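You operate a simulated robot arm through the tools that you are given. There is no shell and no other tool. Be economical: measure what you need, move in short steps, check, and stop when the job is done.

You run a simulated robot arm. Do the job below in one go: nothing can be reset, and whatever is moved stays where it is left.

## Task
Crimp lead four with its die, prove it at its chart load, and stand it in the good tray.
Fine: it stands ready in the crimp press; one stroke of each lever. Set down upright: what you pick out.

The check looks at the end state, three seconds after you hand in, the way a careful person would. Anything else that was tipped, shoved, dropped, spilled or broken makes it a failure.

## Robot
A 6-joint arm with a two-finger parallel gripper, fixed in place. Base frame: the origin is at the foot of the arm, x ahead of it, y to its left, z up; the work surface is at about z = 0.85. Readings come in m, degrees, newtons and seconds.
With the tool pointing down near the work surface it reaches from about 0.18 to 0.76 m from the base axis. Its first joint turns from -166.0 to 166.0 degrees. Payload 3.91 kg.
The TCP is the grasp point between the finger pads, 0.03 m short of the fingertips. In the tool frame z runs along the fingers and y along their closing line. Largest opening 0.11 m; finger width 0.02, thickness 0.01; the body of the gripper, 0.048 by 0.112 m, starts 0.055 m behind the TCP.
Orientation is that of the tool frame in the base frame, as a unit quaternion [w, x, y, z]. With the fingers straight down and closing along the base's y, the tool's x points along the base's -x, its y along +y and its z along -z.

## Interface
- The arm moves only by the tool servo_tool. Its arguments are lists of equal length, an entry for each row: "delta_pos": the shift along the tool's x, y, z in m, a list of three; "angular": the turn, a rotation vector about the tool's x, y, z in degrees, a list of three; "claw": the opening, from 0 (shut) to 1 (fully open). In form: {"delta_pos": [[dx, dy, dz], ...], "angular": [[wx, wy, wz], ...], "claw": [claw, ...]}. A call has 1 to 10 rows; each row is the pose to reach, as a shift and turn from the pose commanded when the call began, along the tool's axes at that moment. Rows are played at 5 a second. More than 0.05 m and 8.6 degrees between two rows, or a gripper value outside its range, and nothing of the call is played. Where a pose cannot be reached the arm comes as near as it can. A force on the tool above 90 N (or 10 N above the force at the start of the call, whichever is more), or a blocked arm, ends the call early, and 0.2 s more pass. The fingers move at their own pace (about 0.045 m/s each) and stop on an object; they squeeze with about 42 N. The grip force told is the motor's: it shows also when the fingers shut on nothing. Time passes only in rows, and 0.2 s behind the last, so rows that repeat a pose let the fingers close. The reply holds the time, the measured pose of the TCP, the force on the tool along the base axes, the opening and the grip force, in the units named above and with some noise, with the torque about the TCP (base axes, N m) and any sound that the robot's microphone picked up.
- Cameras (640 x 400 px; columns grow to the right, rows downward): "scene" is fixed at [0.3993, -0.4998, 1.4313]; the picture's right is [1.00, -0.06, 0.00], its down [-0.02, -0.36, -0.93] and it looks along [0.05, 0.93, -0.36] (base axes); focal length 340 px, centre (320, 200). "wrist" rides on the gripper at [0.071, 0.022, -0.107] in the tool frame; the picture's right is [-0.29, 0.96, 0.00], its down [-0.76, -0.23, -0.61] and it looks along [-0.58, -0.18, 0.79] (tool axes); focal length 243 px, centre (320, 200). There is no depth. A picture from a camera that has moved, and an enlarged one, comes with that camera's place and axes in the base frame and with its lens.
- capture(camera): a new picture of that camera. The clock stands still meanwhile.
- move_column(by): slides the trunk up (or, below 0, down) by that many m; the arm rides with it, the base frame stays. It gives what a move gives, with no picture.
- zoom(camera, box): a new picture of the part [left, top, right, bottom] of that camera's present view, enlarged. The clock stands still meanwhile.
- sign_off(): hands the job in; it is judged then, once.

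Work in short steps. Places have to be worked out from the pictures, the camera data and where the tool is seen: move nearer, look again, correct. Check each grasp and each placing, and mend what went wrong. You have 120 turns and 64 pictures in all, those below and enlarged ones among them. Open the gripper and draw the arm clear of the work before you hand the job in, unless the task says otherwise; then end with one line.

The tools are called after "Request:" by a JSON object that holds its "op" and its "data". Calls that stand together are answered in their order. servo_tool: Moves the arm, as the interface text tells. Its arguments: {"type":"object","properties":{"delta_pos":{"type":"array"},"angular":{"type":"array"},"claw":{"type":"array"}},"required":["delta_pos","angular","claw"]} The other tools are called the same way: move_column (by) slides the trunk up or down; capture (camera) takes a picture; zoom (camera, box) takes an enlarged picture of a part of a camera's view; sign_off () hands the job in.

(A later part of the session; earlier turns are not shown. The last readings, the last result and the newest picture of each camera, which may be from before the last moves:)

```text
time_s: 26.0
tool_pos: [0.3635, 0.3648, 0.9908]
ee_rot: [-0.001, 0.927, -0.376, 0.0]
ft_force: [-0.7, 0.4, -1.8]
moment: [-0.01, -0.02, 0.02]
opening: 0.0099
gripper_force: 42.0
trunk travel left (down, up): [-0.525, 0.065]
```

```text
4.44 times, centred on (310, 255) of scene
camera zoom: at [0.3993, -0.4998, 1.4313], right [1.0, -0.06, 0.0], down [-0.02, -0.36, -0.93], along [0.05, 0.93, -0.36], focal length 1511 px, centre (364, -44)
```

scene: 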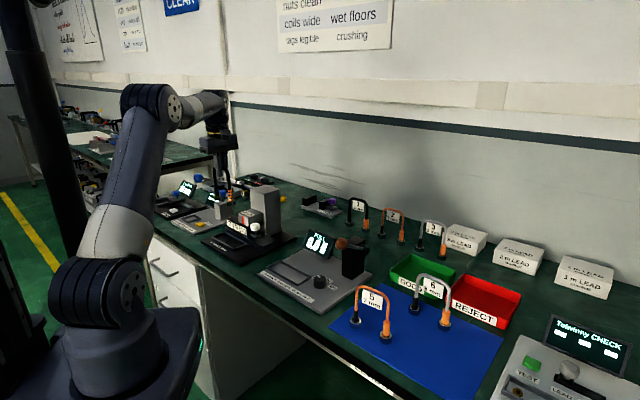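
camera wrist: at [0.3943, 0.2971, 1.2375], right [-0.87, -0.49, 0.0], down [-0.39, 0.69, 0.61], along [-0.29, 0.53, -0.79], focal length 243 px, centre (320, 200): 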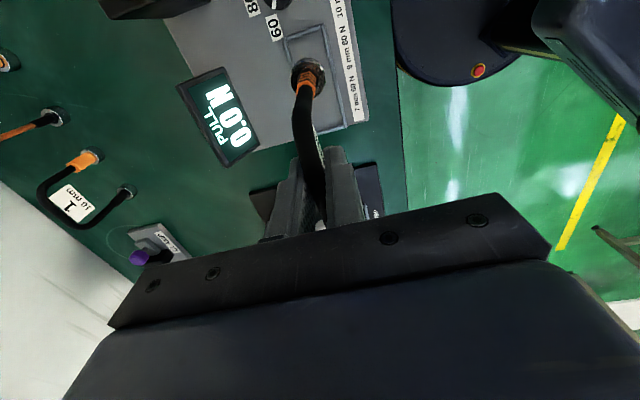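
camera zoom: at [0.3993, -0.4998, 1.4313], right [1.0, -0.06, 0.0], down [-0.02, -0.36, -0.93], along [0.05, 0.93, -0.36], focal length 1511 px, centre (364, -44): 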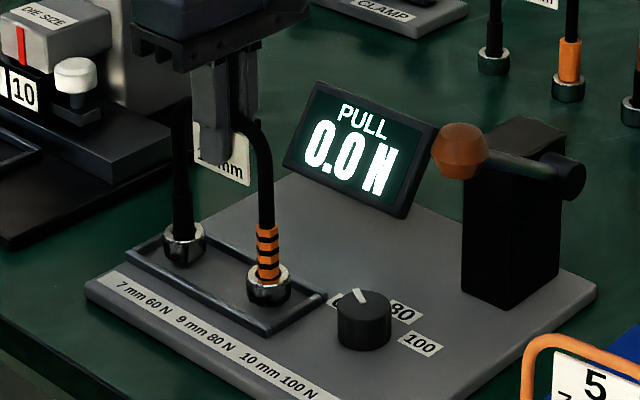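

Feet are over the nest. Lower further in small steps watching force.

Request:
{"op": "servo_tool", "data": {"delta_pos": [[0, 0, 0.002], [0, 0, 0.004], [0, 0, 0.006], [0, 0, 0.008]], "angular": [[0, 0, 0], [0, 0, 0], [0, 0, 0], [0, 0, 0]], "claw": [0, 0, 0, 0]}}

```text
time_s: 27.0
tool_pos: [0.3633, 0.3642, 0.9825]
ee_rot: [-0.002, 0.927, -0.376, 0.0]
ft_force: [0.1, 1.4, 4.2]
moment: [0.12, 0.1, 0.04]
opening: 0.0097
gripper_force: 41.6
trunk travel left (down, up): [-0.525, 0.065]
```

Contact felt at 0.9825 (same as the press nest). Release and check.

Request:
{"op": "servo_tool", "data": {"delta_pos": [[0, 0, 0], [0, 0, 0], [0, 0, 0]], "angular": [[0, 0, 0], [0, 0, 0], [0, 0, 0]], "claw": [0.15, 0.33, 0.4]}}

Request:
{"op": "zoom", "data": {"camera": "scene", "box": [250, 210, 370, 300]}}

```text
time_s: 27.8
tool_pos: [0.363, 0.3651, 0.9826]
ee_rot: [-0.002, 0.927, -0.375, -0.001]
ft_force: [-0.1, 1.0, 0.2]
moment: [0.05, 0.0, 0.0]
opening: 0.0441
gripper_force: 0.0
trunk travel left (down, up): [-0.525, 0.065]
```

```text
4.44 times, centred on (310, 255) of scene
camera zoom: at [0.3993, -0.4998, 1.4313], right [1.0, -0.06, 0.0], down [-0.02, -0.36, -0.93], along [0.05, 0.93, -0.36], focal length 1511 px, centre (364, -44)
```

zoom: 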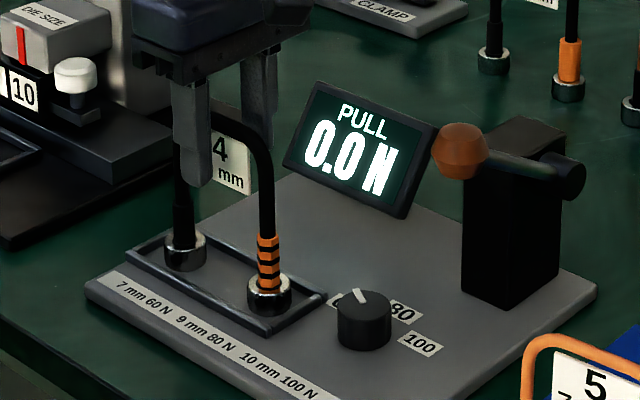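

Lead stands in the tester nest. Lift off and move over the dial.

Request:
{"op": "servo_tool", "data": {"delta_pos": [[0, 0, -0.03], [0, 0, -0.07], [0, 0, -0.11], [0.03, 0.0025, -0.125], [0.06, 0.005, -0.125], [0.09, 0.0075, -0.125], [0.12, 0.0105, -0.125]], "angular": [[0, 0, 0], [0, 0, 0], [0, 0, 0], [0, 0, 0], [0, 0, 0], [0, 0, 0], [0, 0, 0]], "claw": [0.4, 0.4, 0.4, 0.5, 0.5, 0.5, 0.5]}}

Request:
{"op": "capture", "data": {"camera": "wrist"}}

Request:
{"op": "zoom", "data": {"camera": "wrist", "box": [220, 10, 420, 150]}}

```text
time_s: 29.4
tool_pos: [0.443, 0.2732, 1.1081]
ee_rot: [-0.002, 0.927, -0.375, 0.0]
ft_force: [-0.1, -0.1, -0.3]
moment: [-0.03, 0.0, -0.03]
opening: 0.0548
gripper_force: 0.0
trunk travel left (down, up): [-0.525, 0.065]
```

```text
20 pictures are left
camera wrist: at [0.4794, 0.2089, 1.2142], right [-0.87, -0.48, 0.0], down [-0.39, 0.69, 0.61], along [-0.29, 0.53, -0.79], focal length 243 px, centre (320, 200)
```

wrist: 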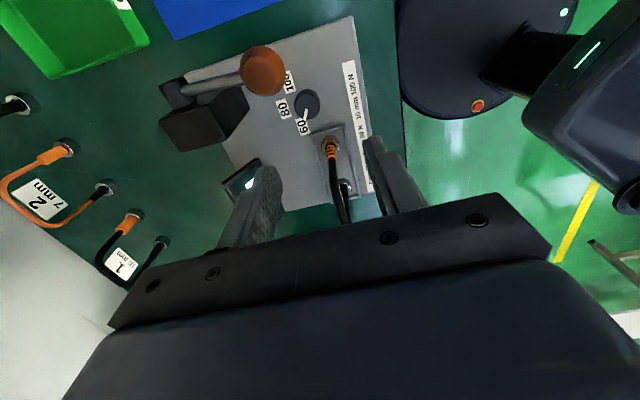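

```text
2.86 times, centred on (320, 80) of wrist
camera zoom: at [0.4794, 0.2089, 1.2142], right [-0.87, -0.48, 0.0], down [-0.39, 0.69, 0.61], along [-0.29, 0.53, -0.79], focal length 693 px, centre (320, 543)
```

zoom: 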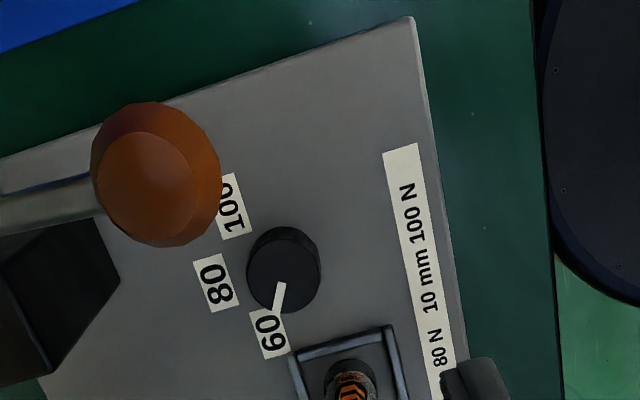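

I judge the dial at ≈(0.448, 0.298), top z≈0.885, pointer on 60; 100 is ~110° clockwise. The tester's ball hangs beside it (0.499, 0.258, 1.02) and the lead on the other side, so I'll grip the dial with the tool leaned toward the operator side. First yaw at height.

Request:
{"op": "servo_tool", "data": {"delta_pos": [[-0.001, -0.001, 0], [-0.002, -0.002, 0], [-0.003, -0.003, 0], [-0.004, -0.0045, 0], [-0.005, -0.006, 0], [-0.006, -0.007, 0], [-0.007, -0.008, 0], [-0.0078, -0.0091, 0]], "angular": [[0, 0, 8.1], [0, 0, 16.2], [0, 0, 24.3], [0, 0, 32.4], [0, 0, 40.5], [0, 0, 48.6], [0, 0, 56.7], [0, 0, 65]], "claw": [0.55, 0.55, 0.55, 0.55, 0.55, 0.55, 0.55, 0.55]}}

Request:
{"op": "servo_tool", "data": {"delta_pos": [[0, 0, 0], [0, 0, 0], [0, 0, 0], [0, 0, 0], [0, 0, 0]], "angular": [[0, -7.6, 0], [0, -15.2, 0], [0, -22.8, 0], [0, -30.4, 0], [0, -38, 0]], "claw": [0.55, 0.55, 0.55, 0.55, 0.55]}}

Request:
{"op": "capture", "data": {"camera": "wrist"}}

```text
time_s: 31.2
tool_pos: [0.4432, 0.2859, 1.1065]
ee_rot: [0.001, -0.579, 0.815, 0.0]
ft_force: [-1.7, 0.3, 0.1]
moment: [-0.02, -0.02, 0.0]
opening: 0.0607
gripper_force: 0.0
trunk travel left (down, up): [-0.525, 0.065]
```

```text
time_s: 32.4
tool_pos: [0.4423, 0.2854, 1.1066]
ee_rot: [0.267, -0.548, 0.77, 0.19]
ft_force: [-0.2, 0.3, 0.3]
moment: [0.0, -0.01, 0.02]
opening: 0.0604
gripper_force: 0.1
trunk travel left (down, up): [-0.525, 0.065]
```

```text
18 pictures are left
camera wrist: at [0.3829, 0.1777, 1.1472], right [-0.83, 0.53, 0.18], down [0.29, 0.13, 0.95], along [0.48, 0.84, -0.26], focal length 243 px, centre (320, 200)
```

wrist: 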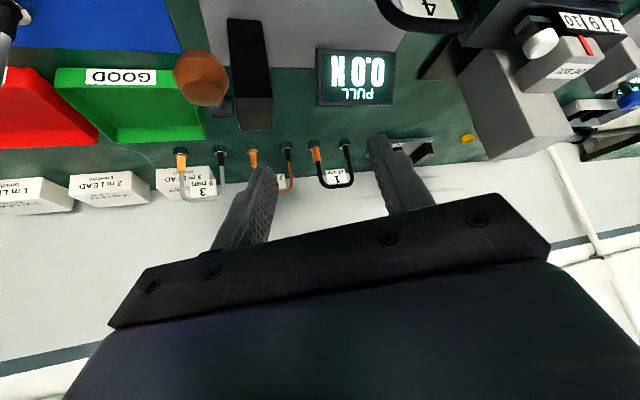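

Ball position confirmed (0.498, 0.257, 1.02). To descend safely between ball and lead, I rotate lean azimuth to ~230° and lower to 0.96.

Request:
{"op": "servo_tool", "data": {"delta_pos": [[-0.0003, 0.0012, 0.0003], [-0.0007, 0.0024, 0.0005], [-0.001, 0.0036, 0.0008]], "angular": [[4.3, 0, 5.5], [8.6, 0, 11], [12.9, 0, 16.5]], "claw": [0.55, 0.55, 0.55]}}

Request:
{"op": "servo_tool", "data": {"delta_pos": [[0.0246, 0, 0.0315], [0.0493, 0, 0.063], [0.0739, 0, 0.0946], [0.0973, 0, 0.1245]], "angular": [[0, 0, 0], [0, 0, 0], [0, 0, 0], [0, 0, 0]], "claw": [0.55, 0.55, 0.55, 0.55]}}

Request:
{"op": "capture", "data": {"camera": "wrist"}}

Request:
{"op": "zoom", "data": {"camera": "scene", "box": [270, 200, 410, 310]}}

```text
time_s: 33.2
tool_pos: [0.4407, 0.2876, 1.1075]
ee_rot: [0.296, -0.398, 0.857, 0.138]
ft_force: [-0.2, -0.4, -0.9]
moment: [0.03, -0.07, -0.01]
opening: 0.0605
gripper_force: 0.0
trunk travel left (down, up): [-0.525, 0.065]
```

```text
time_s: 34.2
tool_pos: [0.442, 0.2866, 0.9454]
ee_rot: [0.295, -0.399, 0.857, 0.138]
ft_force: [0.3, 0.3, 0.1]
moment: [0.03, -0.02, 0.02]
opening: 0.0606
gripper_force: 0.0
trunk travel left (down, up): [-0.525, 0.065]
```

```text
17 pictures are left
camera wrist: at [0.3467, 0.2077, 0.986], right [-0.58, 0.79, 0.18], down [0.32, 0.02, 0.95], along [0.75, 0.61, -0.27], focal length 243 px, centre (320, 200)
```

wrist: 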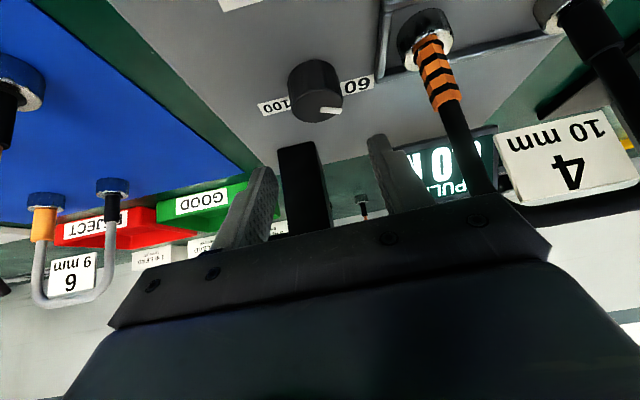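

```text
3.64 times, centred on (340, 255) of scene
camera zoom: at [0.3993, -0.4998, 1.4313], right [1.0, -0.06, 0.0], down [-0.02, -0.36, -0.93], along [0.05, 0.93, -0.36], focal length 1236 px, centre (247, 0)
```

zoom: 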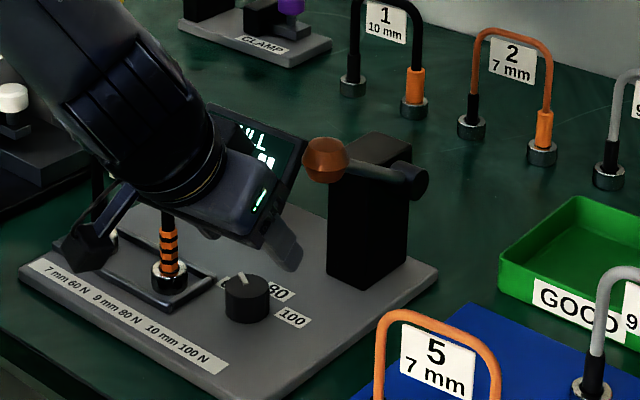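

The dial is laterally ~7 mm off the finger centre line; I correct and descend around it to TCP z≈0.898.

Request:
{"op": "servo_tool", "data": {"delta_pos": [[-0.0016, 0.0075, 0.0012], [0.008, 0.0075, 0.0136], [0.0177, 0.0075, 0.026], [0.0274, 0.0075, 0.0383]], "angular": [[0, 0, 0], [0, 0, 0], [0, 0, 0], [0, 0, 0]], "claw": [0.55, 0.55, 0.55, 0.55]}}

Request:
{"op": "capture", "data": {"camera": "wrist"}}

```text
time_s: 35.2
tool_pos: [0.4374, 0.2942, 0.9029]
ee_rot: [0.296, -0.399, 0.857, 0.138]
ft_force: [-0.7, -0.4, -0.3]
moment: [0.0, 0.03, 0.02]
opening: 0.0604
gripper_force: 0.1
trunk travel left (down, up): [-0.525, 0.065]
```

```text
15 pictures are left
camera wrist: at [0.3419, 0.2146, 0.9423], right [-0.59, 0.79, 0.18], down [0.32, 0.02, 0.95], along [0.74, 0.61, -0.27], focal length 243 px, centre (320, 200)
```

wrist: 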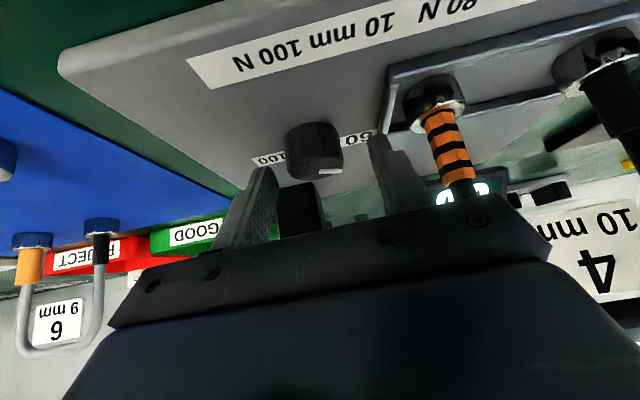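

Dial is centred between the fingers (within ~1.5 mm). Down 6 mm more and close.

Request:
{"op": "servo_tool", "data": {"delta_pos": [[0.003, -0.001, 0.0015], [0.0061, -0.001, 0.0029], [0.0061, -0.001, 0.0029], [0.0061, -0.001, 0.0029], [0.0061, -0.001, 0.0029]], "angular": [[0, 0, 0], [0, 0, 0], [0, 0, 0], [0, 0, 0], [0, 0, 0]], "claw": [0.55, 0.55, 0.2, 0.2, 0.2]}}

```text
time_s: 36.4
tool_pos: [0.4365, 0.2902, 0.8959]
ee_rot: [0.296, -0.399, 0.857, 0.139]
ft_force: [11.2, -8.5, -0.2]
moment: [-0.44, -0.59, -0.25]
opening: 0.0336
gripper_force: 45.3
trunk travel left (down, up): [-0.525, 0.065]
```

Gripped the dial (33.6 mm). Turn clockwise 18° about its axis.

Request:
{"op": "servo_tool", "data": {"delta_pos": [[0, 0.0005, 0], [-0.0002, 0.0015, 0.0002], [-0.0005, 0.0027, 0.0004]], "angular": [[3.69, 0, 4.73], [7.38, 0, 9.46], [11.08, 0, 14.18]], "claw": [0.2, 0.2, 0.2]}}

Request:
{"op": "zoom", "data": {"camera": "scene", "box": [280, 220, 390, 300]}}

```text
time_s: 37.2
tool_pos: [0.4404, 0.2791, 0.8972]
ee_rot: [0.305, -0.314, 0.892, 0.112]
ft_force: [-45.1, 57.8, -4.6]
moment: [1.24, 0.15, 1.3]
opening: 0.0592
gripper_force: 37.2
out of reach, approached as far as the arm can: row 2, 3
trunk travel left (down, up): [-0.525, 0.065]
```

```text
5.00 times, centred on (335, 260) of scene
camera zoom: at [0.3993, -0.4998, 1.4313], right [1.0, -0.06, 0.0], down [-0.02, -0.36, -0.93], along [0.05, 0.93, -0.36], focal length 1700 px, centre (245, -100)
```

zoom: 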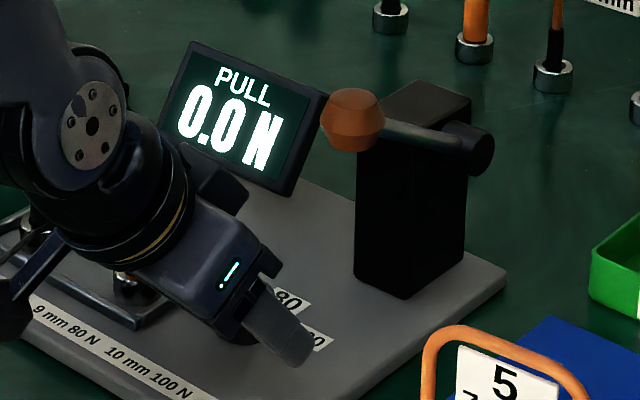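

The arm hit a reach limit and got skewed with side force. Open the fingers right away without moving.

Request:
{"op": "servo_tool", "data": {"delta_pos": [[0, 0, 0], [0, 0, 0]], "angular": [[0, 0, 0], [0, 0, 0]], "claw": [0.75, 0.75]}}

Request:
{"op": "capture", "data": {"camera": "wrist"}}

```text
time_s: 37.8
tool_pos: [0.4445, 0.275, 0.8953]
ee_rot: [0.304, -0.309, 0.894, 0.112]
ft_force: [-0.7, 0.1, 0.1]
moment: [0.01, 0.04, 0.03]
opening: 0.0825
gripper_force: 0.1
trunk travel left (down, up): [-0.525, 0.065]
```

```text
13 pictures are left
camera wrist: at [0.3362, 0.2159, 0.9373], right [-0.41, 0.89, 0.19], down [0.33, -0.05, 0.94], along [0.85, 0.45, -0.27], focal length 243 px, centre (320, 200)
```

wrist: 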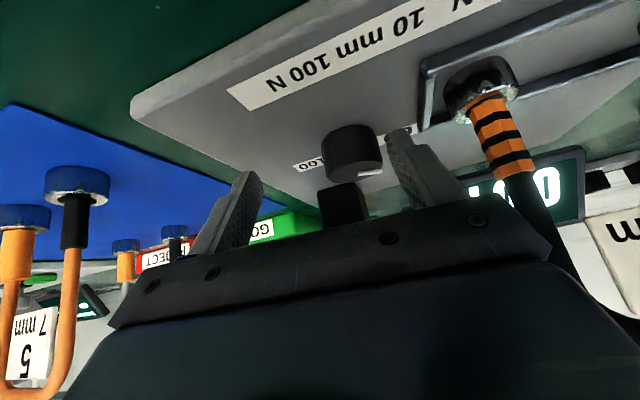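

All forces zero; lead undisturbed. That lean hits a wrist limit, so I'll use a vertical tool instead with yaw between ~120° and 97° (clears both ball and lead), in several small turns. First rise.

Request:
{"op": "servo_tool", "data": {"delta_pos": [[-0.0185, 0, -0.0236], [-0.037, 0, -0.0473], [-0.0616, 0, -0.0788], [-0.0862, 0, -0.1103], [-0.117, 0, -0.1497]], "angular": [[0, 0, 0], [0, 0, 0], [0, 0, 0], [0, 0, 0], [0, 0, 0]], "claw": [0.75, 0.75, 0.75, 0.6, 0.6]}}

```text
time_s: 39.0
tool_pos: [0.4431, 0.273, 1.0879]
ee_rot: [0.302, -0.302, 0.896, 0.12]
ft_force: [1.5, -1.7, 0.7]
moment: [0.05, 0.0, 0.11]
opening: 0.0658
gripper_force: 0.0
out of reach, approached as far as the arm can: row 3
trunk travel left (down, up): [-0.525, 0.065]
```

Untilt now.

Request:
{"op": "servo_tool", "data": {"delta_pos": [[0, 0, 0], [0, 0, 0], [0, 0, 0], [0, 0, 0], [0, 0, 0]], "angular": [[0, 7.6, 0], [0, 15.2, 0], [0, 22.8, 0], [0, 30.4, 0], [0, 38, 0]], "claw": [0.55, 0.55, 0.55, 0.55, 0.55]}}

```text
time_s: 40.2
tool_pos: [0.4457, 0.2721, 1.0862]
ee_rot: [-0.005, -0.329, 0.944, 0.006]
ft_force: [0.3, 0.4, -0.1]
moment: [-0.01, -0.01, 0.03]
opening: 0.0606
gripper_force: 0.0
trunk travel left (down, up): [-0.525, 0.065]
```

Level nearly; now yaw to ≈120° above the dial (0.445, 0.300), removing the residual tilt.

Request:
{"op": "servo_tool", "data": {"delta_pos": [[-0.0017, 0.0022, 0], [-0.0034, 0.0045, 0], [-0.0052, 0.0067, 0], [-0.0069, 0.009, 0], [-0.0086, 0.0112, 0], [-0.0103, 0.0135, 0], [-0.012, 0.0157, 0], [-0.0138, 0.018, 0], [-0.0155, 0.0202, 0], [-0.0172, 0.0225, 0]], "angular": [[0.09, 0.03, -8.2], [0.18, 0.07, -16.4], [0.27, 0.1, -24.6], [0.36, 0.14, -32.8], [0.46, 0.17, -41], [0.55, 0.21, -49.2], [0.64, 0.24, -57.4], [0.73, 0.28, -65.6], [0.82, 0.31, -73.8], [0.91, 0.345, -82]], "claw": [0.55, 0.55, 0.55, 0.55, 0.55, 0.55, 0.55, 0.55, 0.55, 0.55]}}

Request:
{"op": "capture", "data": {"camera": "wrist"}}

```text
time_s: 42.4
tool_pos: [0.4458, 0.3013, 1.0868]
ee_rot: [-0.001, 0.868, -0.496, 0.001]
ft_force: [-0.2, 0.0, 0.3]
moment: [0.04, -0.01, 0.02]
opening: 0.0605
gripper_force: 0.1
trunk travel left (down, up): [-0.525, 0.065]
```

```text
12 pictures are left
camera wrist: at [0.4626, 0.2293, 1.1936], right [-0.97, -0.24, 0.0], down [-0.19, 0.77, 0.61], along [-0.14, 0.59, -0.79], focal length 243 px, centre (320, 200)
```

wrist: 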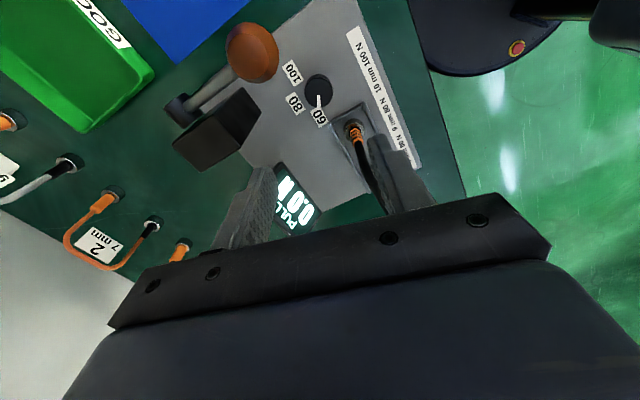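

Pointer still at 60. Vertical tool over dial; descend around it at yaw ≈117° and close.

Request:
{"op": "servo_tool", "data": {"delta_pos": [[0.0015, 0, 0.045], [0.0015, 0, 0.09], [0.0015, 0, 0.13], [0.0015, 0, 0.165], [0.0015, 0, 0.188], [0.0015, 0, 0.188], [0.0015, 0, 0.188], [0.0015, 0, 0.188]], "angular": [[0, 0, 3.5], [0, 0, 3.5], [0, 0, 3.5], [0, 0, 3.5], [0, 0, 3.5], [0, 0, 3.5], [0, 0, 3.5], [0, 0, 3.5]], "claw": [0.55, 0.55, 0.55, 0.55, 0.55, 0.2, 0.2, 0.2]}}

Request:
{"op": "zoom", "data": {"camera": "scene", "box": [270, 200, 410, 310]}}

```text
time_s: 44.2
tool_pos: [0.4475, 0.2996, 0.8995]
ee_rot: [-0.002, 0.853, -0.523, 0.001]
ft_force: [9.1, 2.8, -3.1]
moment: [0.25, -0.35, -0.04]
opening: 0.0328
gripper_force: 44.9
trunk travel left (down, up): [-0.525, 0.065]
```

```text
3.64 times, centred on (340, 255) of scene
camera zoom: at [0.3993, -0.4998, 1.4313], right [1.0, -0.06, 0.0], down [-0.02, -0.36, -0.93], along [0.05, 0.93, -0.36], focal length 1236 px, centre (247, 0)
```

zoom: 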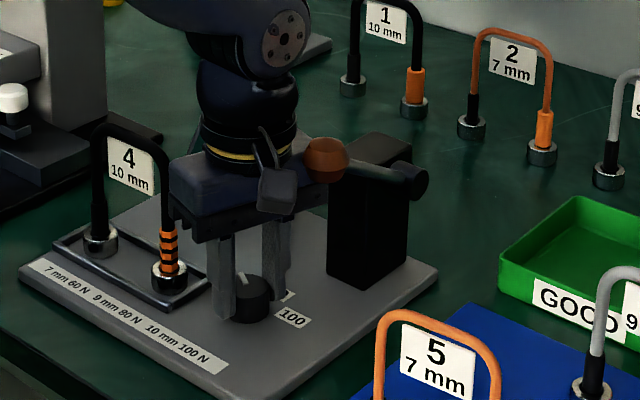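

Dial gripped, clear of ball and lead. Turn 21° clockwise.

Request:
{"op": "servo_tool", "data": {"delta_pos": [[0, -0.001, 0], [0, -0.001, 0], [0, -0.001, 0]], "angular": [[0, 0, 7], [0, 0, 14], [0, 0, 21]], "claw": [0.2, 0.2, 0.2]}}

Request:
{"op": "zoom", "data": {"camera": "scene", "box": [310, 250, 370, 300]}}

```text
time_s: 45.0
tool_pos: [0.448, 0.2997, 0.8997]
ee_rot: [0.0, 0.743, -0.67, 0.001]
ft_force: [-0.3, -9.1, 8.6]
moment: [-0.53, 0.07, 0.01]
opening: 0.0329
gripper_force: 44.9
trunk travel left (down, up): [-0.525, 0.065]
```

```text
8.00 times, centred on (340, 275) of scene
camera zoom: at [0.3993, -0.4998, 1.4313], right [1.0, -0.06, 0.0], down [-0.02, -0.36, -0.93], along [0.05, 0.93, -0.36], focal length 2719 px, centre (160, -400)
```

zoom: 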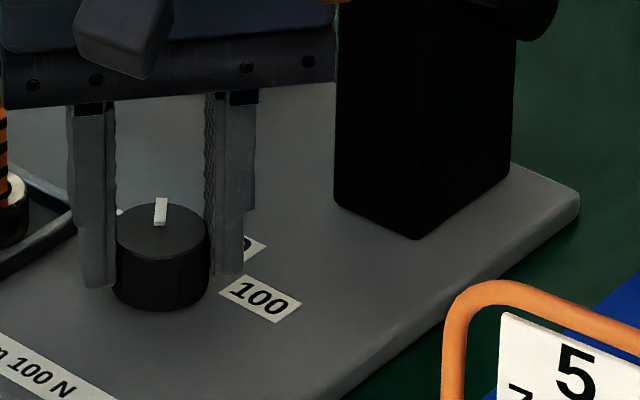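

Dial turned with the grip. Now open, swing back 21°, regrip and turn again.

Request:
{"op": "servo_tool", "data": {"delta_pos": [[0, 0, 0], [0, 0, 0], [0, 0, 0], [0, 0, 0], [0, 0, 0], [0, 0, 0], [0, 0, 0], [0, 0, 0], [0, 0, 0], [0, 0, 0]], "angular": [[0, 0, 0], [0, 0, 0], [0, 0, -7], [0, 0, -14], [0, 0, -21], [0, 0, -21], [0, 0, -21], [0, 0, -14], [0, 0, -7], [0, 0, 0]], "claw": [0.5, 0.5, 0.5, 0.5, 0.5, 0.2, 0.2, 0.2, 0.2, 0.2]}}

Request:
{"op": "servo_tool", "data": {"delta_pos": [[0, 0, 0], [0, 0, 0], [0, 0, 0], [0, 0, 0], [0, 0, 0], [0, 0, 0], [0, 0, 0], [0, 0, 0], [0, 0, 0], [0, 0, 0]], "angular": [[0, 0, 0], [0, 0, 0], [0, 0, -7], [0, 0, -14], [0, 0, -21], [0, 0, -21], [0, 0, -21], [0, 0, -14], [0, 0, -7], [0, 0, 0]], "claw": [0.5, 0.5, 0.5, 0.5, 0.5, 0.2, 0.2, 0.2, 0.2, 0.2]}}

Request:
{"op": "zoom", "data": {"camera": "scene", "box": [310, 250, 370, 300]}}

```text
time_s: 47.2
tool_pos: [0.447, 0.3014, 0.8977]
ee_rot: [-0.001, 0.743, -0.67, 0.001]
ft_force: [-5.3, 2.8, 5.0]
moment: [-0.42, 0.5, 0.02]
opening: 0.0331
gripper_force: 45.1
trunk travel left (down, up): [-0.525, 0.065]
```

```text
time_s: 49.4
tool_pos: [0.446, 0.3017, 0.899]
ee_rot: [-0.001, 0.742, -0.67, 0.001]
ft_force: [-0.2, 4.9, -1.3]
moment: [-0.66, 0.34, 0.02]
opening: 0.0334
gripper_force: 45.2
trunk travel left (down, up): [-0.525, 0.065]
```

```text
8.00 times, centred on (340, 275) of scene
camera zoom: at [0.3993, -0.4998, 1.4313], right [1.0, -0.06, 0.0], down [-0.02, -0.36, -0.93], along [0.05, 0.93, -0.36], focal length 2719 px, centre (160, -400)
```

zoom: 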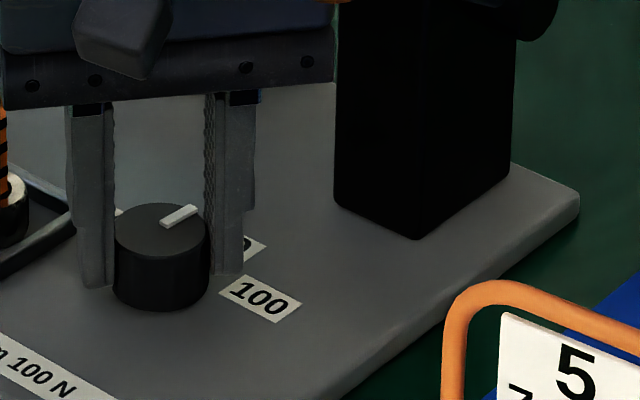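

The pointer is now on 80 (~45°). Two more regrip turns.

Request:
{"op": "servo_tool", "data": {"delta_pos": [[0, 0, 0], [0, 0, 0], [0, 0, 0], [0, 0, 0], [0, 0, 0], [0, 0, 0], [0, 0, 0], [0, 0, 0], [0, 0, 0], [0, 0, 0]], "angular": [[0, 0, 0], [0, 0, 0], [0, 0, -7], [0, 0, -14], [0, 0, -21], [0, 0, -21], [0, 0, -21], [0, 0, -14], [0, 0, -7], [0, 0, 0]], "claw": [0.5, 0.5, 0.5, 0.5, 0.5, 0.2, 0.2, 0.2, 0.2, 0.2]}}

Request:
{"op": "servo_tool", "data": {"delta_pos": [[0, 0, 0], [0, 0, 0], [0, 0, 0], [0, 0, 0], [0, 0, 0], [0, 0, 0], [0, 0, 0], [0, 0, 0], [0, 0, 0], [0, 0, 0]], "angular": [[0, 0, 0], [0, 0, 0], [0, 0, -7], [0, 0, -14], [0, 0, -21], [0, 0, -21], [0, 0, -21], [0, 0, -14], [0, 0, -7], [0, 0, 0]], "claw": [0.5, 0.5, 0.5, 0.5, 0.5, 0.2, 0.2, 0.2, 0.2, 0.2]}}

Request:
{"op": "zoom", "data": {"camera": "scene", "box": [310, 250, 370, 300]}}

```text
time_s: 51.6
tool_pos: [0.4472, 0.3023, 0.8966]
ee_rot: [0.0, 0.743, -0.669, 0.0]
ft_force: [-2.2, -2.3, -4.4]
moment: [-0.54, -0.22, -0.02]
opening: 0.0332
gripper_force: 45.2
trunk travel left (down, up): [-0.525, 0.065]
```

```text
time_s: 53.8
tool_pos: [0.4465, 0.3018, 0.8976]
ee_rot: [0.0, 0.743, -0.67, 0.001]
ft_force: [-2.9, 1.7, -2.2]
moment: [-0.67, 0.57, 0.03]
opening: 0.0332
gripper_force: 44.9
trunk travel left (down, up): [-0.525, 0.065]
```

```text
8.00 times, centred on (340, 275) of scene
camera zoom: at [0.3993, -0.4998, 1.4313], right [1.0, -0.06, 0.0], down [-0.02, -0.36, -0.93], along [0.05, 0.93, -0.36], focal length 2719 px, centre (160, -400)
```

zoom: 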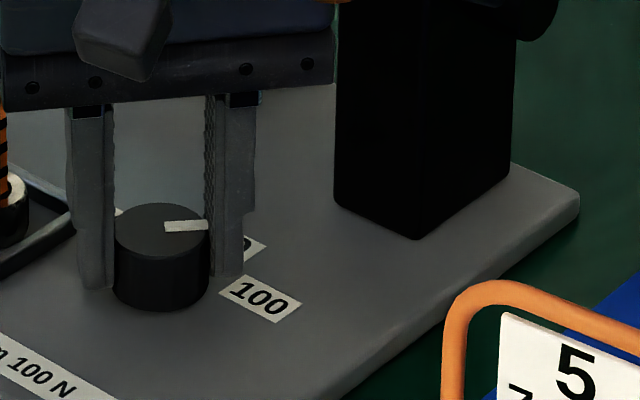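

Pointer at ~0°; needs ~12° more to sit on 100. One last turn of 12°, then open and rise for a look.

Request:
{"op": "servo_tool", "data": {"delta_pos": [[0, 0, 0], [0, 0, 0], [0, 0, 0], [0, 0, 0], [0, 0, 0], [0, 0, 0], [0, 0, 0], [0, 0, 0], [0, 0, 0], [0, 0, 0]], "angular": [[0, 0, 0], [0, 0, 0], [0, 0, -6], [0, 0, -12], [0, 0, -12], [0, 0, -12], [0, 0, -6], [0, 0, 0], [0, 0, 0], [0, 0, 0]], "claw": [0.5, 0.5, 0.5, 0.5, 0.2, 0.2, 0.2, 0.2, 0.5, 0.5]}}

Request:
{"op": "servo_tool", "data": {"delta_pos": [[0, 0, -0.03], [0, 0, -0.07], [0, 0, -0.11], [0, 0, -0.15], [0, 0, -0.19]], "angular": [[0, 0, 0], [0, 0, 0], [0, 0, 0], [0, 0, 0], [0, 0, 0]], "claw": [0.5, 0.5, 0.5, 0.3, 0]}}

Request:
{"op": "zoom", "data": {"camera": "wrist", "box": [150, 0, 410, 160]}}

```text
time_s: 56.0
tool_pos: [0.4485, 0.2997, 0.8986]
ee_rot: [-0.001, 0.742, -0.67, 0.001]
ft_force: [0.3, 0.6, 0.0]
moment: [0.02, 0.01, -0.06]
opening: 0.0555
gripper_force: 0.0
trunk travel left (down, up): [-0.525, 0.065]
```

```text
time_s: 57.2
tool_pos: [0.4468, 0.2971, 1.0863]
ee_rot: [0.0, 0.744, -0.669, 0.001]
ft_force: [0.4, 0.2, -0.4]
moment: [0.02, 0.01, 0.01]
opening: 0.0034
gripper_force: 0.1
trunk travel left (down, up): [-0.525, 0.065]
```

```text
2.46 times, centred on (280, 80) of wrist
camera zoom: at [0.4323, 0.2231, 1.1936], right [-0.98, 0.19, 0.0], down [0.15, 0.78, 0.61], along [0.12, 0.6, -0.79], focal length 597 px, centre (418, 495)
```

zoom: 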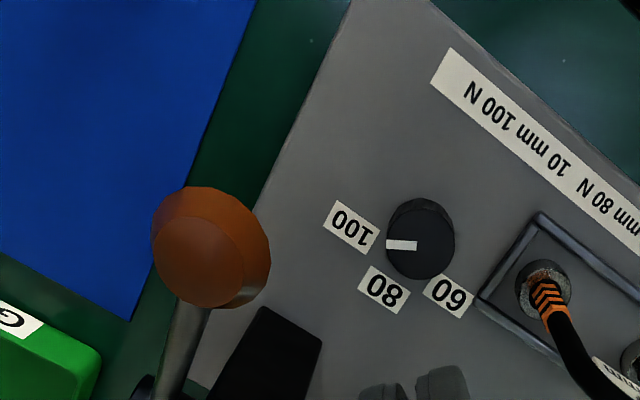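

Pointer is on 100. Tester lever: ball (0.498, 0.259, 1.017), hub (0.569, 0.319, 0.966). With closed fingers I start the down stroke along its arc.

Request:
{"op": "servo_tool", "data": {"delta_pos": [[0.022, -0.0233, 0], [0.0442, -0.0466, 0], [0.0442, -0.0466, 0.02], [0.0484, -0.0415, 0.037], [0.0515, -0.0379, 0.055], [0.0525, -0.0366, 0.073]], "angular": [[0, 0, 0], [0, 0, 0], [0, 0, 0], [0, 0, 0], [0, 0, 0], [0, 0, 0]], "claw": [0, 0, 0, 0, 0, 0]}}

Request:
{"op": "zoom", "data": {"camera": "scene", "box": [270, 200, 410, 310]}}

```text
time_s: 58.6
tool_pos: [0.4883, 0.2538, 1.0143]
ee_rot: [-0.003, 0.743, -0.669, 0.003]
ft_force: [0.3, -1.3, 6.6]
moment: [-0.1, -0.02, -0.04]
opening: 0.0
gripper_force: 37.2
trunk travel left (down, up): [-0.525, 0.065]
```

```text
3.64 times, centred on (340, 255) of scene
camera zoom: at [0.3993, -0.4998, 1.4313], right [1.0, -0.06, 0.0], down [-0.02, -0.36, -0.93], along [0.05, 0.93, -0.36], focal length 1236 px, centre (247, 0)
```

zoom: 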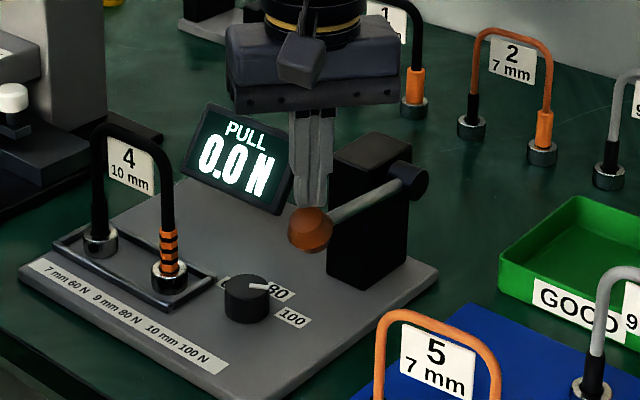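

Ball follows at ~6.6 N. Continue down to the stop.

Request:
{"op": "servo_tool", "data": {"delta_pos": [[-0.0005, -0.0005, 0.009], [-0.001, -0.0012, 0.018], [-0.0023, -0.0028, 0.0277], [-0.0041, -0.0049, 0.036], [-0.0064, -0.0077, 0.045], [-0.009, -0.0107, 0.053]], "angular": [[0, 0, 0], [0, 0, 0], [0, 0, 0], [0, 0, 0], [0, 0, 0], [0, 0, 0]], "claw": [0, 0, 0, 0, 0, 0]}}

Request:
{"op": "zoom", "data": {"camera": "scene", "box": [270, 200, 410, 310]}}

```text
time_s: 59.8
tool_pos: [0.4935, 0.2577, 0.9855]
ee_rot: [-0.007, 0.743, -0.669, 0.004]
ft_force: [-19.7, -15.1, 48.8]
moment: [-0.83, 0.72, -0.14]
opening: 0.0001
gripper_force: 37.8
trunk travel left (down, up): [-0.525, 0.065]
stopped in row 5: the force on the tool passed its limit at 100 N (the readings are from after the stop); the commanded pose is now the measured one
```

```text
3.64 times, centred on (340, 255) of scene
camera zoom: at [0.3993, -0.4998, 1.4313], right [1.0, -0.06, 0.0], down [-0.02, -0.36, -0.93], along [0.05, 0.93, -0.36], focal length 1236 px, centre (247, 0)
```

zoom: 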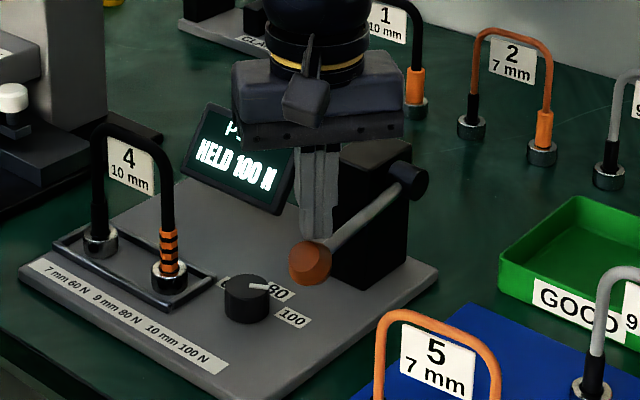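

Display reads HELD 100 N — the lead passed. Ease off upward, then return to the lead.

Request:
{"op": "servo_tool", "data": {"delta_pos": [[0.003, 0.003, -0.025], [0.003, 0.003, -0.06], [-0.003, -0.003, -0.1], [-0.006, -0.006, -0.14]], "angular": [[0, 0, 0], [0, 0, 0], [0, 0, 0], [0, 0, 0]], "claw": [0, 0, 0.2, 0.4]}}

```text
time_s: 60.8
tool_pos: [0.5033, 0.2648, 1.1221]
ee_rot: [-0.004, 0.743, -0.669, 0.002]
ft_force: [-0.7, 0.5, -0.4]
moment: [-0.02, -0.04, 0.04]
opening: 0.0439
gripper_force: 0.0
trunk travel left (down, up): [-0.525, 0.065]
```

Request:
{"op": "servo_tool", "data": {"delta_pos": [[-0.0228, 0.0258, 0], [-0.0456, 0.0515, 0], [-0.0685, 0.0773, 0], [-0.0913, 0.103, 0.01], [-0.1141, 0.1288, 0.022]], "angular": [[-0.1, 0, -8], [-0.2, 0, -16], [-0.3, 0, -24], [-0.4, 0, -32], [-0.51, -0.03, -39.9]], "claw": [0.4, 0.4, 0.4, 0.4, 0.4]}}

Request:
{"op": "capture", "data": {"camera": "wrist"}}

```text
time_s: 62.0
tool_pos: [0.3639, 0.3659, 1.096]
ee_rot: [0.001, 0.927, -0.375, 0.001]
ft_force: [-0.2, -0.7, 0.2]
moment: [-0.01, -0.04, -0.04]
opening: 0.0441
gripper_force: 0.0
trunk travel left (down, up): [-0.525, 0.065]
```

```text
4 pictures are left
camera wrist: at [0.3995, 0.3012, 1.2034], right [-0.87, -0.49, 0.0], down [-0.39, 0.69, 0.61], along [-0.29, 0.53, -0.79], focal length 243 px, centre (320, 200)
```

wrist: 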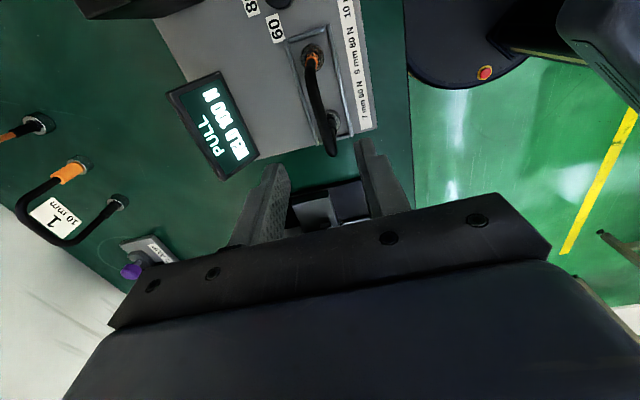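

Lead is where I left it, between the finger lines. Descend and grip.

Request:
{"op": "servo_tool", "data": {"delta_pos": [[0, 0.001, 0.04], [0, 0.001, 0.075], [0, 0.001, 0.1], [0, 0.001, 0.113], [0, 0.001, 0.113], [0, 0.001, 0.113], [0, 0.001, 0.113]], "angular": [[0, 0, 0], [0, 0, 0], [0, 0, 0], [0, 0, 0], [0, 0, 0], [0, 0, 0], [0, 0, 0]], "claw": [0.4, 0.4, 0.4, 0.4, 0, 0, 0]}}

Request:
{"op": "servo_tool", "data": {"delta_pos": [[0, 0, -0.02], [0, 0, -0.05], [0, 0, -0.09], [0, 0, -0.13], [0, 0, -0.17]], "angular": [[0, 0, 0], [0, 0, 0], [0, 0, 0], [0, 0, 0], [0, 0, 0]], "claw": [0, 0, 0, 0, 0]}}

```text
time_s: 63.6
tool_pos: [0.3619, 0.3647, 0.9823]
ee_rot: [0.0, 0.927, -0.375, 0.001]
ft_force: [0.3, -0.6, -0.8]
moment: [0.0, -0.03, -0.01]
opening: 0.0102
gripper_force: 38.1
trunk travel left (down, up): [-0.525, 0.065]
```

```text
time_s: 64.8
tool_pos: [0.3634, 0.3645, 1.1556]
ee_rot: [0.001, 0.926, -0.377, 0.0]
ft_force: [-0.2, 0.1, -1.8]
moment: [0.0, 0.01, 0.0]
opening: 0.01
gripper_force: 41.8
trunk travel left (down, up): [-0.525, 0.065]
```

Lead held. The good tray (centre ≈(0.744, 0.33)) lies near the reach limit, so I'll raise the trunk to gain reach and stay along the front wall of the tray, keeping the lead's orientation.

Request:
{"op": "move_column", "data": {"by": 0.06}}

```text
time_s: 65.8
tool_pos: [0.3624, 0.3655, 1.2148]
ee_rot: [0.0, 0.927, -0.375, 0.001]
ft_force: [0.0, -0.2, -1.9]
moment: [-0.02, -0.03, 0.0]
opening: 0.01
gripper_force: 41.8
trunk travel left (down, up): [-0.585, 0.005]
```

Request:
{"op": "servo_tool", "data": {"delta_pos": [[0.0335, -0.0225, 0], [0.067, -0.045, 0], [0.1005, -0.0674, 0], [0.134, -0.0898, 0], [0.1675, -0.1123, 0], [0.201, -0.1347, 0], [0.2347, -0.1572, 0.01]], "angular": [[0, 0, 0], [0, 0, 0], [0, 0, 0], [0, 0, 0], [0, 0, 0], [0, 0, 0], [0, 0, 0]], "claw": [0, 0, 0, 0, 0, 0, 0]}}

```text
time_s: 67.4
tool_pos: [0.619, 0.3168, 1.2079]
ee_rot: [0.0, 0.927, -0.375, 0.001]
ft_force: [0.0, -0.2, -0.8]
moment: [0.04, -0.02, -0.01]
opening: 0.01
gripper_force: 42.0
out of reach, approached as far as the arm can: row 7
trunk travel left (down, up): [-0.585, 0.005]
```

Reach grows lower down; I descend diagonally outward toward the tray.

Request:
{"op": "servo_tool", "data": {"delta_pos": [[0.006, -0.004, 0.03], [0.0129, -0.0083, 0.06], [0.0293, -0.02, 0.095], [0.0465, -0.031, 0.125], [0.06, -0.0386, 0.145]], "angular": [[0, 0, 0], [0, 0, 0], [0, 0, 0], [0, 0, 0], [0, 0, 0]], "claw": [0, 0, 0, 0, 0]}}

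Request:
{"op": "zoom", "data": {"camera": "scene", "box": [350, 190, 530, 330]}}

```text
time_s: 68.6
tool_pos: [0.6809, 0.297, 1.0595]
ee_rot: [0.0, 0.927, -0.375, 0.0]
ft_force: [0.0, -0.2, -0.8]
moment: [-0.01, 0.03, -0.01]
opening: 0.0095
gripper_force: 42.2
out of reach, approached as far as the arm can: row 5
trunk travel left (down, up): [-0.585, 0.005]
```

```text
2.86 times, centred on (440, 260) of scene
camera zoom: at [0.3993, -0.4998, 1.4313], right [1.0, -0.06, 0.0], down [-0.02, -0.36, -0.93], along [0.05, 0.93, -0.36], focal length 971 px, centre (-23, 29)
```

zoom: 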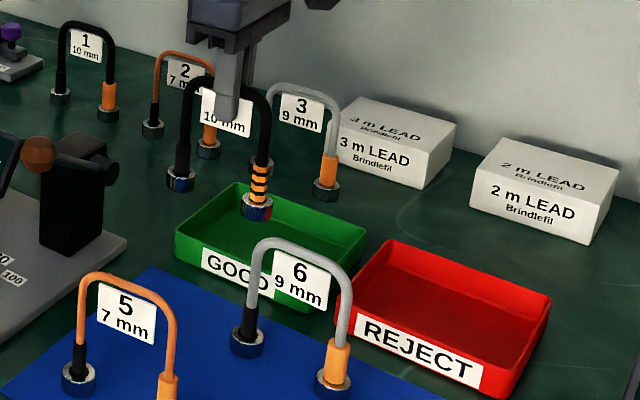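

Vertical reach tops out near 0.756 m, but the tray needs ~0.79. Plan: set the lead back in the tester nest, regrip with the tool tilted in the arch plane (lead stays vertical), then reach out with the lean. First retrace.

Request:
{"op": "servo_tool", "data": {"delta_pos": [[-0.0135, 0.0076, -0.02], [-0.0307, 0.0186, -0.05], [-0.0471, 0.0303, -0.085], [-0.058, 0.037, -0.12], [-0.085, 0.055, -0.14]], "angular": [[0, 0, 0], [0, 0, 0], [0, 0, 0], [0, 0, 0], [0, 0, 0]], "claw": [0, 0, 0, 0, 0]}}

```text
time_s: 69.8
tool_pos: [0.5775, 0.3137, 1.203]
ee_rot: [0.0, 0.927, -0.375, 0.0]
ft_force: [-0.3, -0.2, -1.8]
moment: [0.05, 0.02, -0.03]
opening: 0.0097
gripper_force: 41.8
trunk travel left (down, up): [-0.585, 0.005]
```

Request:
{"op": "servo_tool", "data": {"delta_pos": [[-0.0316, 0.0188, 0], [-0.0633, 0.0375, 0], [-0.095, 0.0563, 0], [-0.1266, 0.0751, 0], [-0.1583, 0.0938, 0], [-0.1899, 0.1126, 0.013], [-0.1899, 0.1126, 0.06]], "angular": [[0, 0, 0], [0, 0, 0], [0, 0, 0], [0, 0, 0], [0, 0, 0], [0, 0, 0], [0, 0, 0]], "claw": [0, 0, 0, 0, 0, 0, 0]}}

```text
time_s: 71.4
tool_pos: [0.366, 0.3699, 1.1463]
ee_rot: [0.0, 0.927, -0.376, 0.001]
ft_force: [0.1, 0.1, -1.7]
moment: [-0.01, -0.03, -0.01]
opening: 0.0099
gripper_force: 41.8
trunk travel left (down, up): [-0.585, 0.005]
```

Request:
{"op": "servo_tool", "data": {"delta_pos": [[0.001, 0.004, 0.045], [0.001, 0.004, 0.09], [0.001, 0.004, 0.13], [0.001, 0.004, 0.13]], "angular": [[0, 0, 0], [0, 0, 0], [0, 0, 0], [0, 0, 0]], "claw": [0, 0, 0, 0]}}

```text
time_s: 72.4
tool_pos: [0.3654, 0.3655, 1.0106]
ee_rot: [0.0, 0.927, -0.375, 0.001]
ft_force: [-0.7, 0.0, -2.2]
moment: [0.03, -0.03, 0.0]
opening: 0.01
gripper_force: 42.3
trunk travel left (down, up): [-0.585, 0.005]
```

Request:
{"op": "servo_tool", "data": {"delta_pos": [[-0.001, 0.0018, 0.01], [-0.001, 0.0018, 0.02], [-0.001, 0.0018, 0.025], [-0.001, 0.0018, 0.0275]], "angular": [[0, 0, 0], [0, 0, 0], [0, 0, 0], [0, 0, 0]], "claw": [0, 0, 0, 0]}}

```text
time_s: 73.4
tool_pos: [0.3647, 0.367, 0.984]
ee_rot: [0.0, 0.927, -0.376, 0.001]
ft_force: [0.1, -0.1, -0.8]
moment: [-0.01, 0.0, 0.01]
opening: 0.01
gripper_force: 41.9
trunk travel left (down, up): [-0.585, 0.005]
```

Request:
{"op": "servo_tool", "data": {"delta_pos": [[0, 0, 0.001], [0, 0, 0.002], [0, 0, 0.003]], "angular": [[0, 0, 0], [0, 0, 0], [0, 0, 0]], "claw": [0, 0, 0]}}

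```text
time_s: 74.2
tool_pos: [0.3627, 0.3662, 0.982]
ee_rot: [0.0, 0.927, -0.375, 0.001]
ft_force: [1.7, -2.0, 5.6]
moment: [-0.1, -0.06, 0.05]
opening: 0.0101
gripper_force: 42.0
trunk travel left (down, up): [-0.585, 0.005]
```

Contact at the same height as before: it stands in the nest. Open, tilt the tool 18° within the arch plane, and regrip.

Request:
{"op": "servo_tool", "data": {"delta_pos": [[0, 0, 0], [0, 0, 0], [0, 0, 0], [0, 0, 0], [0, 0, 0], [0, 0, 0], [0, 0, 0], [0, 0, 0], [0, 0, 0]], "angular": [[0, 0, 0], [0, 0, 0], [0, -6, 0], [0, -12, 0], [0, -18, 0], [0, -18, 0], [0, -18, 0], [0, -18, 0], [0, -18, 0]], "claw": [0.3, 0.3, 0.3, 0.3, 0.3, 0.3, 0, 0, 0]}}

```text
time_s: 76.2
tool_pos: [0.3627, 0.3665, 0.9817]
ee_rot: [-0.059, 0.915, -0.372, -0.144]
ft_force: [0.0, 0.2, 0.4]
moment: [0.11, 0.01, -0.04]
opening: 0.0101
gripper_force: 42.0
trunk travel left (down, up): [-0.585, 0.005]
```

Regripped with 18° lean. Lift straight up.

Request:
{"op": "servo_tool", "data": {"delta_pos": [[-0.0062, 0, -0.019], [-0.0155, 0, -0.0476], [-0.0278, 0, -0.0856], [-0.0402, 0, -0.1236], [-0.0525, 0, -0.1617], [-0.0618, 0, -0.1902]], "angular": [[0, 0, 0], [0, 0, 0], [0, 0, 0], [0, 0, 0], [0, 0, 0], [0, 0, 0]], "claw": [0, 0, 0, 0, 0, 0]}}

```text
time_s: 77.6
tool_pos: [0.3633, 0.3671, 1.1826]
ee_rot: [-0.059, 0.915, -0.372, -0.144]
ft_force: [0.1, -0.2, -1.5]
moment: [0.03, 0.03, 0.0]
opening: 0.0099
gripper_force: 42.3
trunk travel left (down, up): [-0.585, 0.005]
```

Now carry it outward while turning 84° clockwise about the vertical, so the lean points back toward the base.

Request:
{"op": "servo_tool", "data": {"delta_pos": [[0.0166, -0.0131, -0.0054], [0.0332, -0.0263, -0.0108], [0.0499, -0.0394, -0.0162], [0.0665, -0.0526, -0.0216], [0.0831, -0.0657, -0.027], [0.0997, -0.0788, -0.0324], [0.1163, -0.092, -0.0378], [0.133, -0.1051, -0.0432], [0.1496, -0.1183, -0.0486], [0.1662, -0.1314, -0.054]], "angular": [[2.596, 0, 7.989], [5.191, 0, 15.978], [7.787, 0, 23.967], [10.383, 0, 31.956], [12.979, 0, 39.945], [15.574, 0, 47.934], [18.17, 0, 55.923], [20.766, 0, 63.912], [23.361, 0, 71.901], [25.957, 0, 79.89]], "claw": [0, 0, 0, 0, 0, 0, 0, 0, 0, 0]}}

```text
time_s: 79.8
tool_pos: [0.581, 0.3407, 1.178]
ee_rot: [0.141, -0.43, 0.889, 0.068]
ft_force: [-0.4, 0.6, -0.5]
moment: [0.02, 0.0, 0.0]
opening: 0.0
gripper_force: 37.4
trunk travel left (down, up): [-0.585, 0.005]
```

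The fingers closed to zero — the lead has been lost from the grip. Look at the scene to find it.

Request:
{"op": "capture", "data": {"camera": "scene"}}

```text
2 pictures are left
```

scene: 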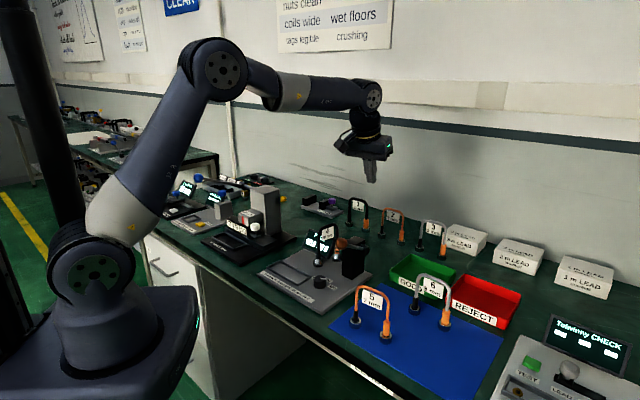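

Request:
{"op": "zoom", "data": {"camera": "scene", "box": [270, 200, 410, 300]}}

```text
4.00 times, centred on (340, 250) of scene
camera zoom: at [0.3993, -0.4998, 1.4313], right [1.0, -0.06, 0.0], down [-0.02, -0.36, -0.93], along [0.05, 0.93, -0.36], focal length 1360 px, centre (240, 0)
```

zoom: 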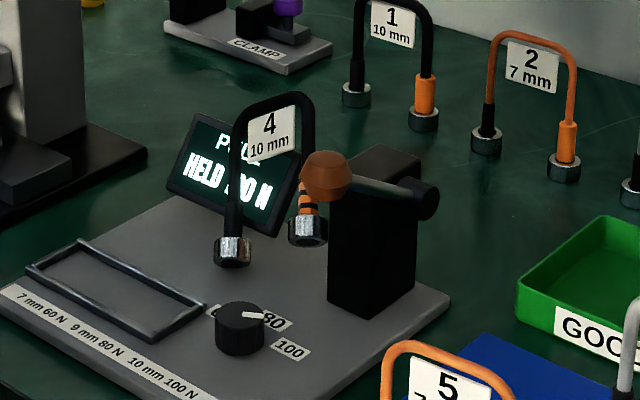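

Lead 4 came loose over the tester but appears to be on its feet near (0.46, 0.39). One picture is left, so I'll untilt and move high to a good overhead vantage first (letting it settle), before using it.

Request:
{"op": "servo_tool", "data": {"delta_pos": [[0.018, 0.0278, -0.0053], [0.036, 0.0556, -0.0106], [0.054, 0.0834, -0.016], [0.072, 0.1112, -0.021], [0.0895, 0.139, -0.0265], [0.0895, 0.139, -0.0265]], "angular": [[0, 3.6, 0], [0, 7.2, 0], [0, 10.8, 0], [0, 14.4, 0], [0, 18, 0], [0, 18, 0]], "claw": [0.2, 0.4, 0.4, 0.4, 0.4, 0.4]}}

```text
time_s: 81.2
tool_pos: [0.4125, 0.3512, 1.179]
ee_rot: [-0.001, -0.437, 0.9, -0.001]
ft_force: [0.6, 0.0, 0.2]
moment: [0.01, -0.05, -0.02]
opening: 0.0441
gripper_force: 0.1
trunk travel left (down, up): [-0.585, 0.005]
```

Request:
{"op": "zoom", "data": {"camera": "wrist", "box": [200, 50, 440, 200]}}

```text
2.67 times, centred on (320, 125) of wrist
camera zoom: at [0.3523, 0.3097, 1.2863], right [-0.57, 0.82, 0.0], down [0.65, 0.46, 0.61], along [0.5, 0.35, -0.79], focal length 647 px, centre (320, 400)
```

zoom: 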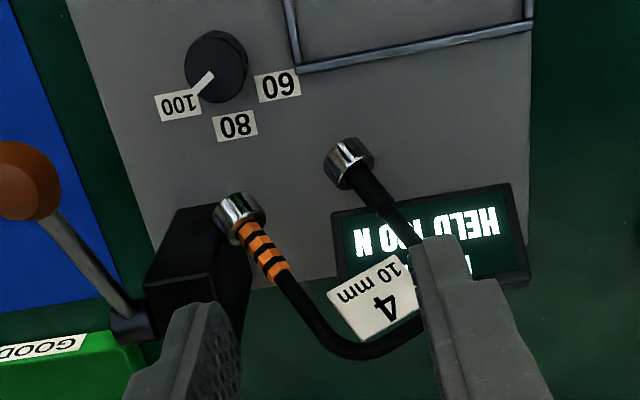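

The picture shows lead 4 leaning back ~45° over the tester display, its orange leg passing (0.498, 0.394, 0.969). No pictures remain, so I'll work from this geometry: grip the orange leg with a vertical tool closing across it (yaw 84°), approached from above.

Request:
{"op": "servo_tool", "data": {"delta_pos": [[-0.0216, -0.0102, 0], [-0.0433, -0.0204, 0], [-0.0649, -0.0305, 0], [-0.0865, -0.0407, 0], [-0.0865, -0.0407, 0.04], [-0.0865, -0.0407, 0.08]], "angular": [[0, 0, -8.05], [0, 0, -16.1], [0, 0, -24.15], [0, 0, -32.2], [0, 0, -32.2], [0, 0, -32.2]], "claw": [0.36, 0.36, 0.36, 0.36, 0.36, 0.36]}}

```text
time_s: 82.6
tool_pos: [0.5014, 0.3946, 1.1001]
ee_rot: [0.0, -0.67, 0.742, 0.001]
ft_force: [1.1, 0.0, 0.1]
moment: [-0.02, 0.01, -0.02]
opening: 0.0394
gripper_force: 0.1
trunk travel left (down, up): [-0.585, 0.005]
```

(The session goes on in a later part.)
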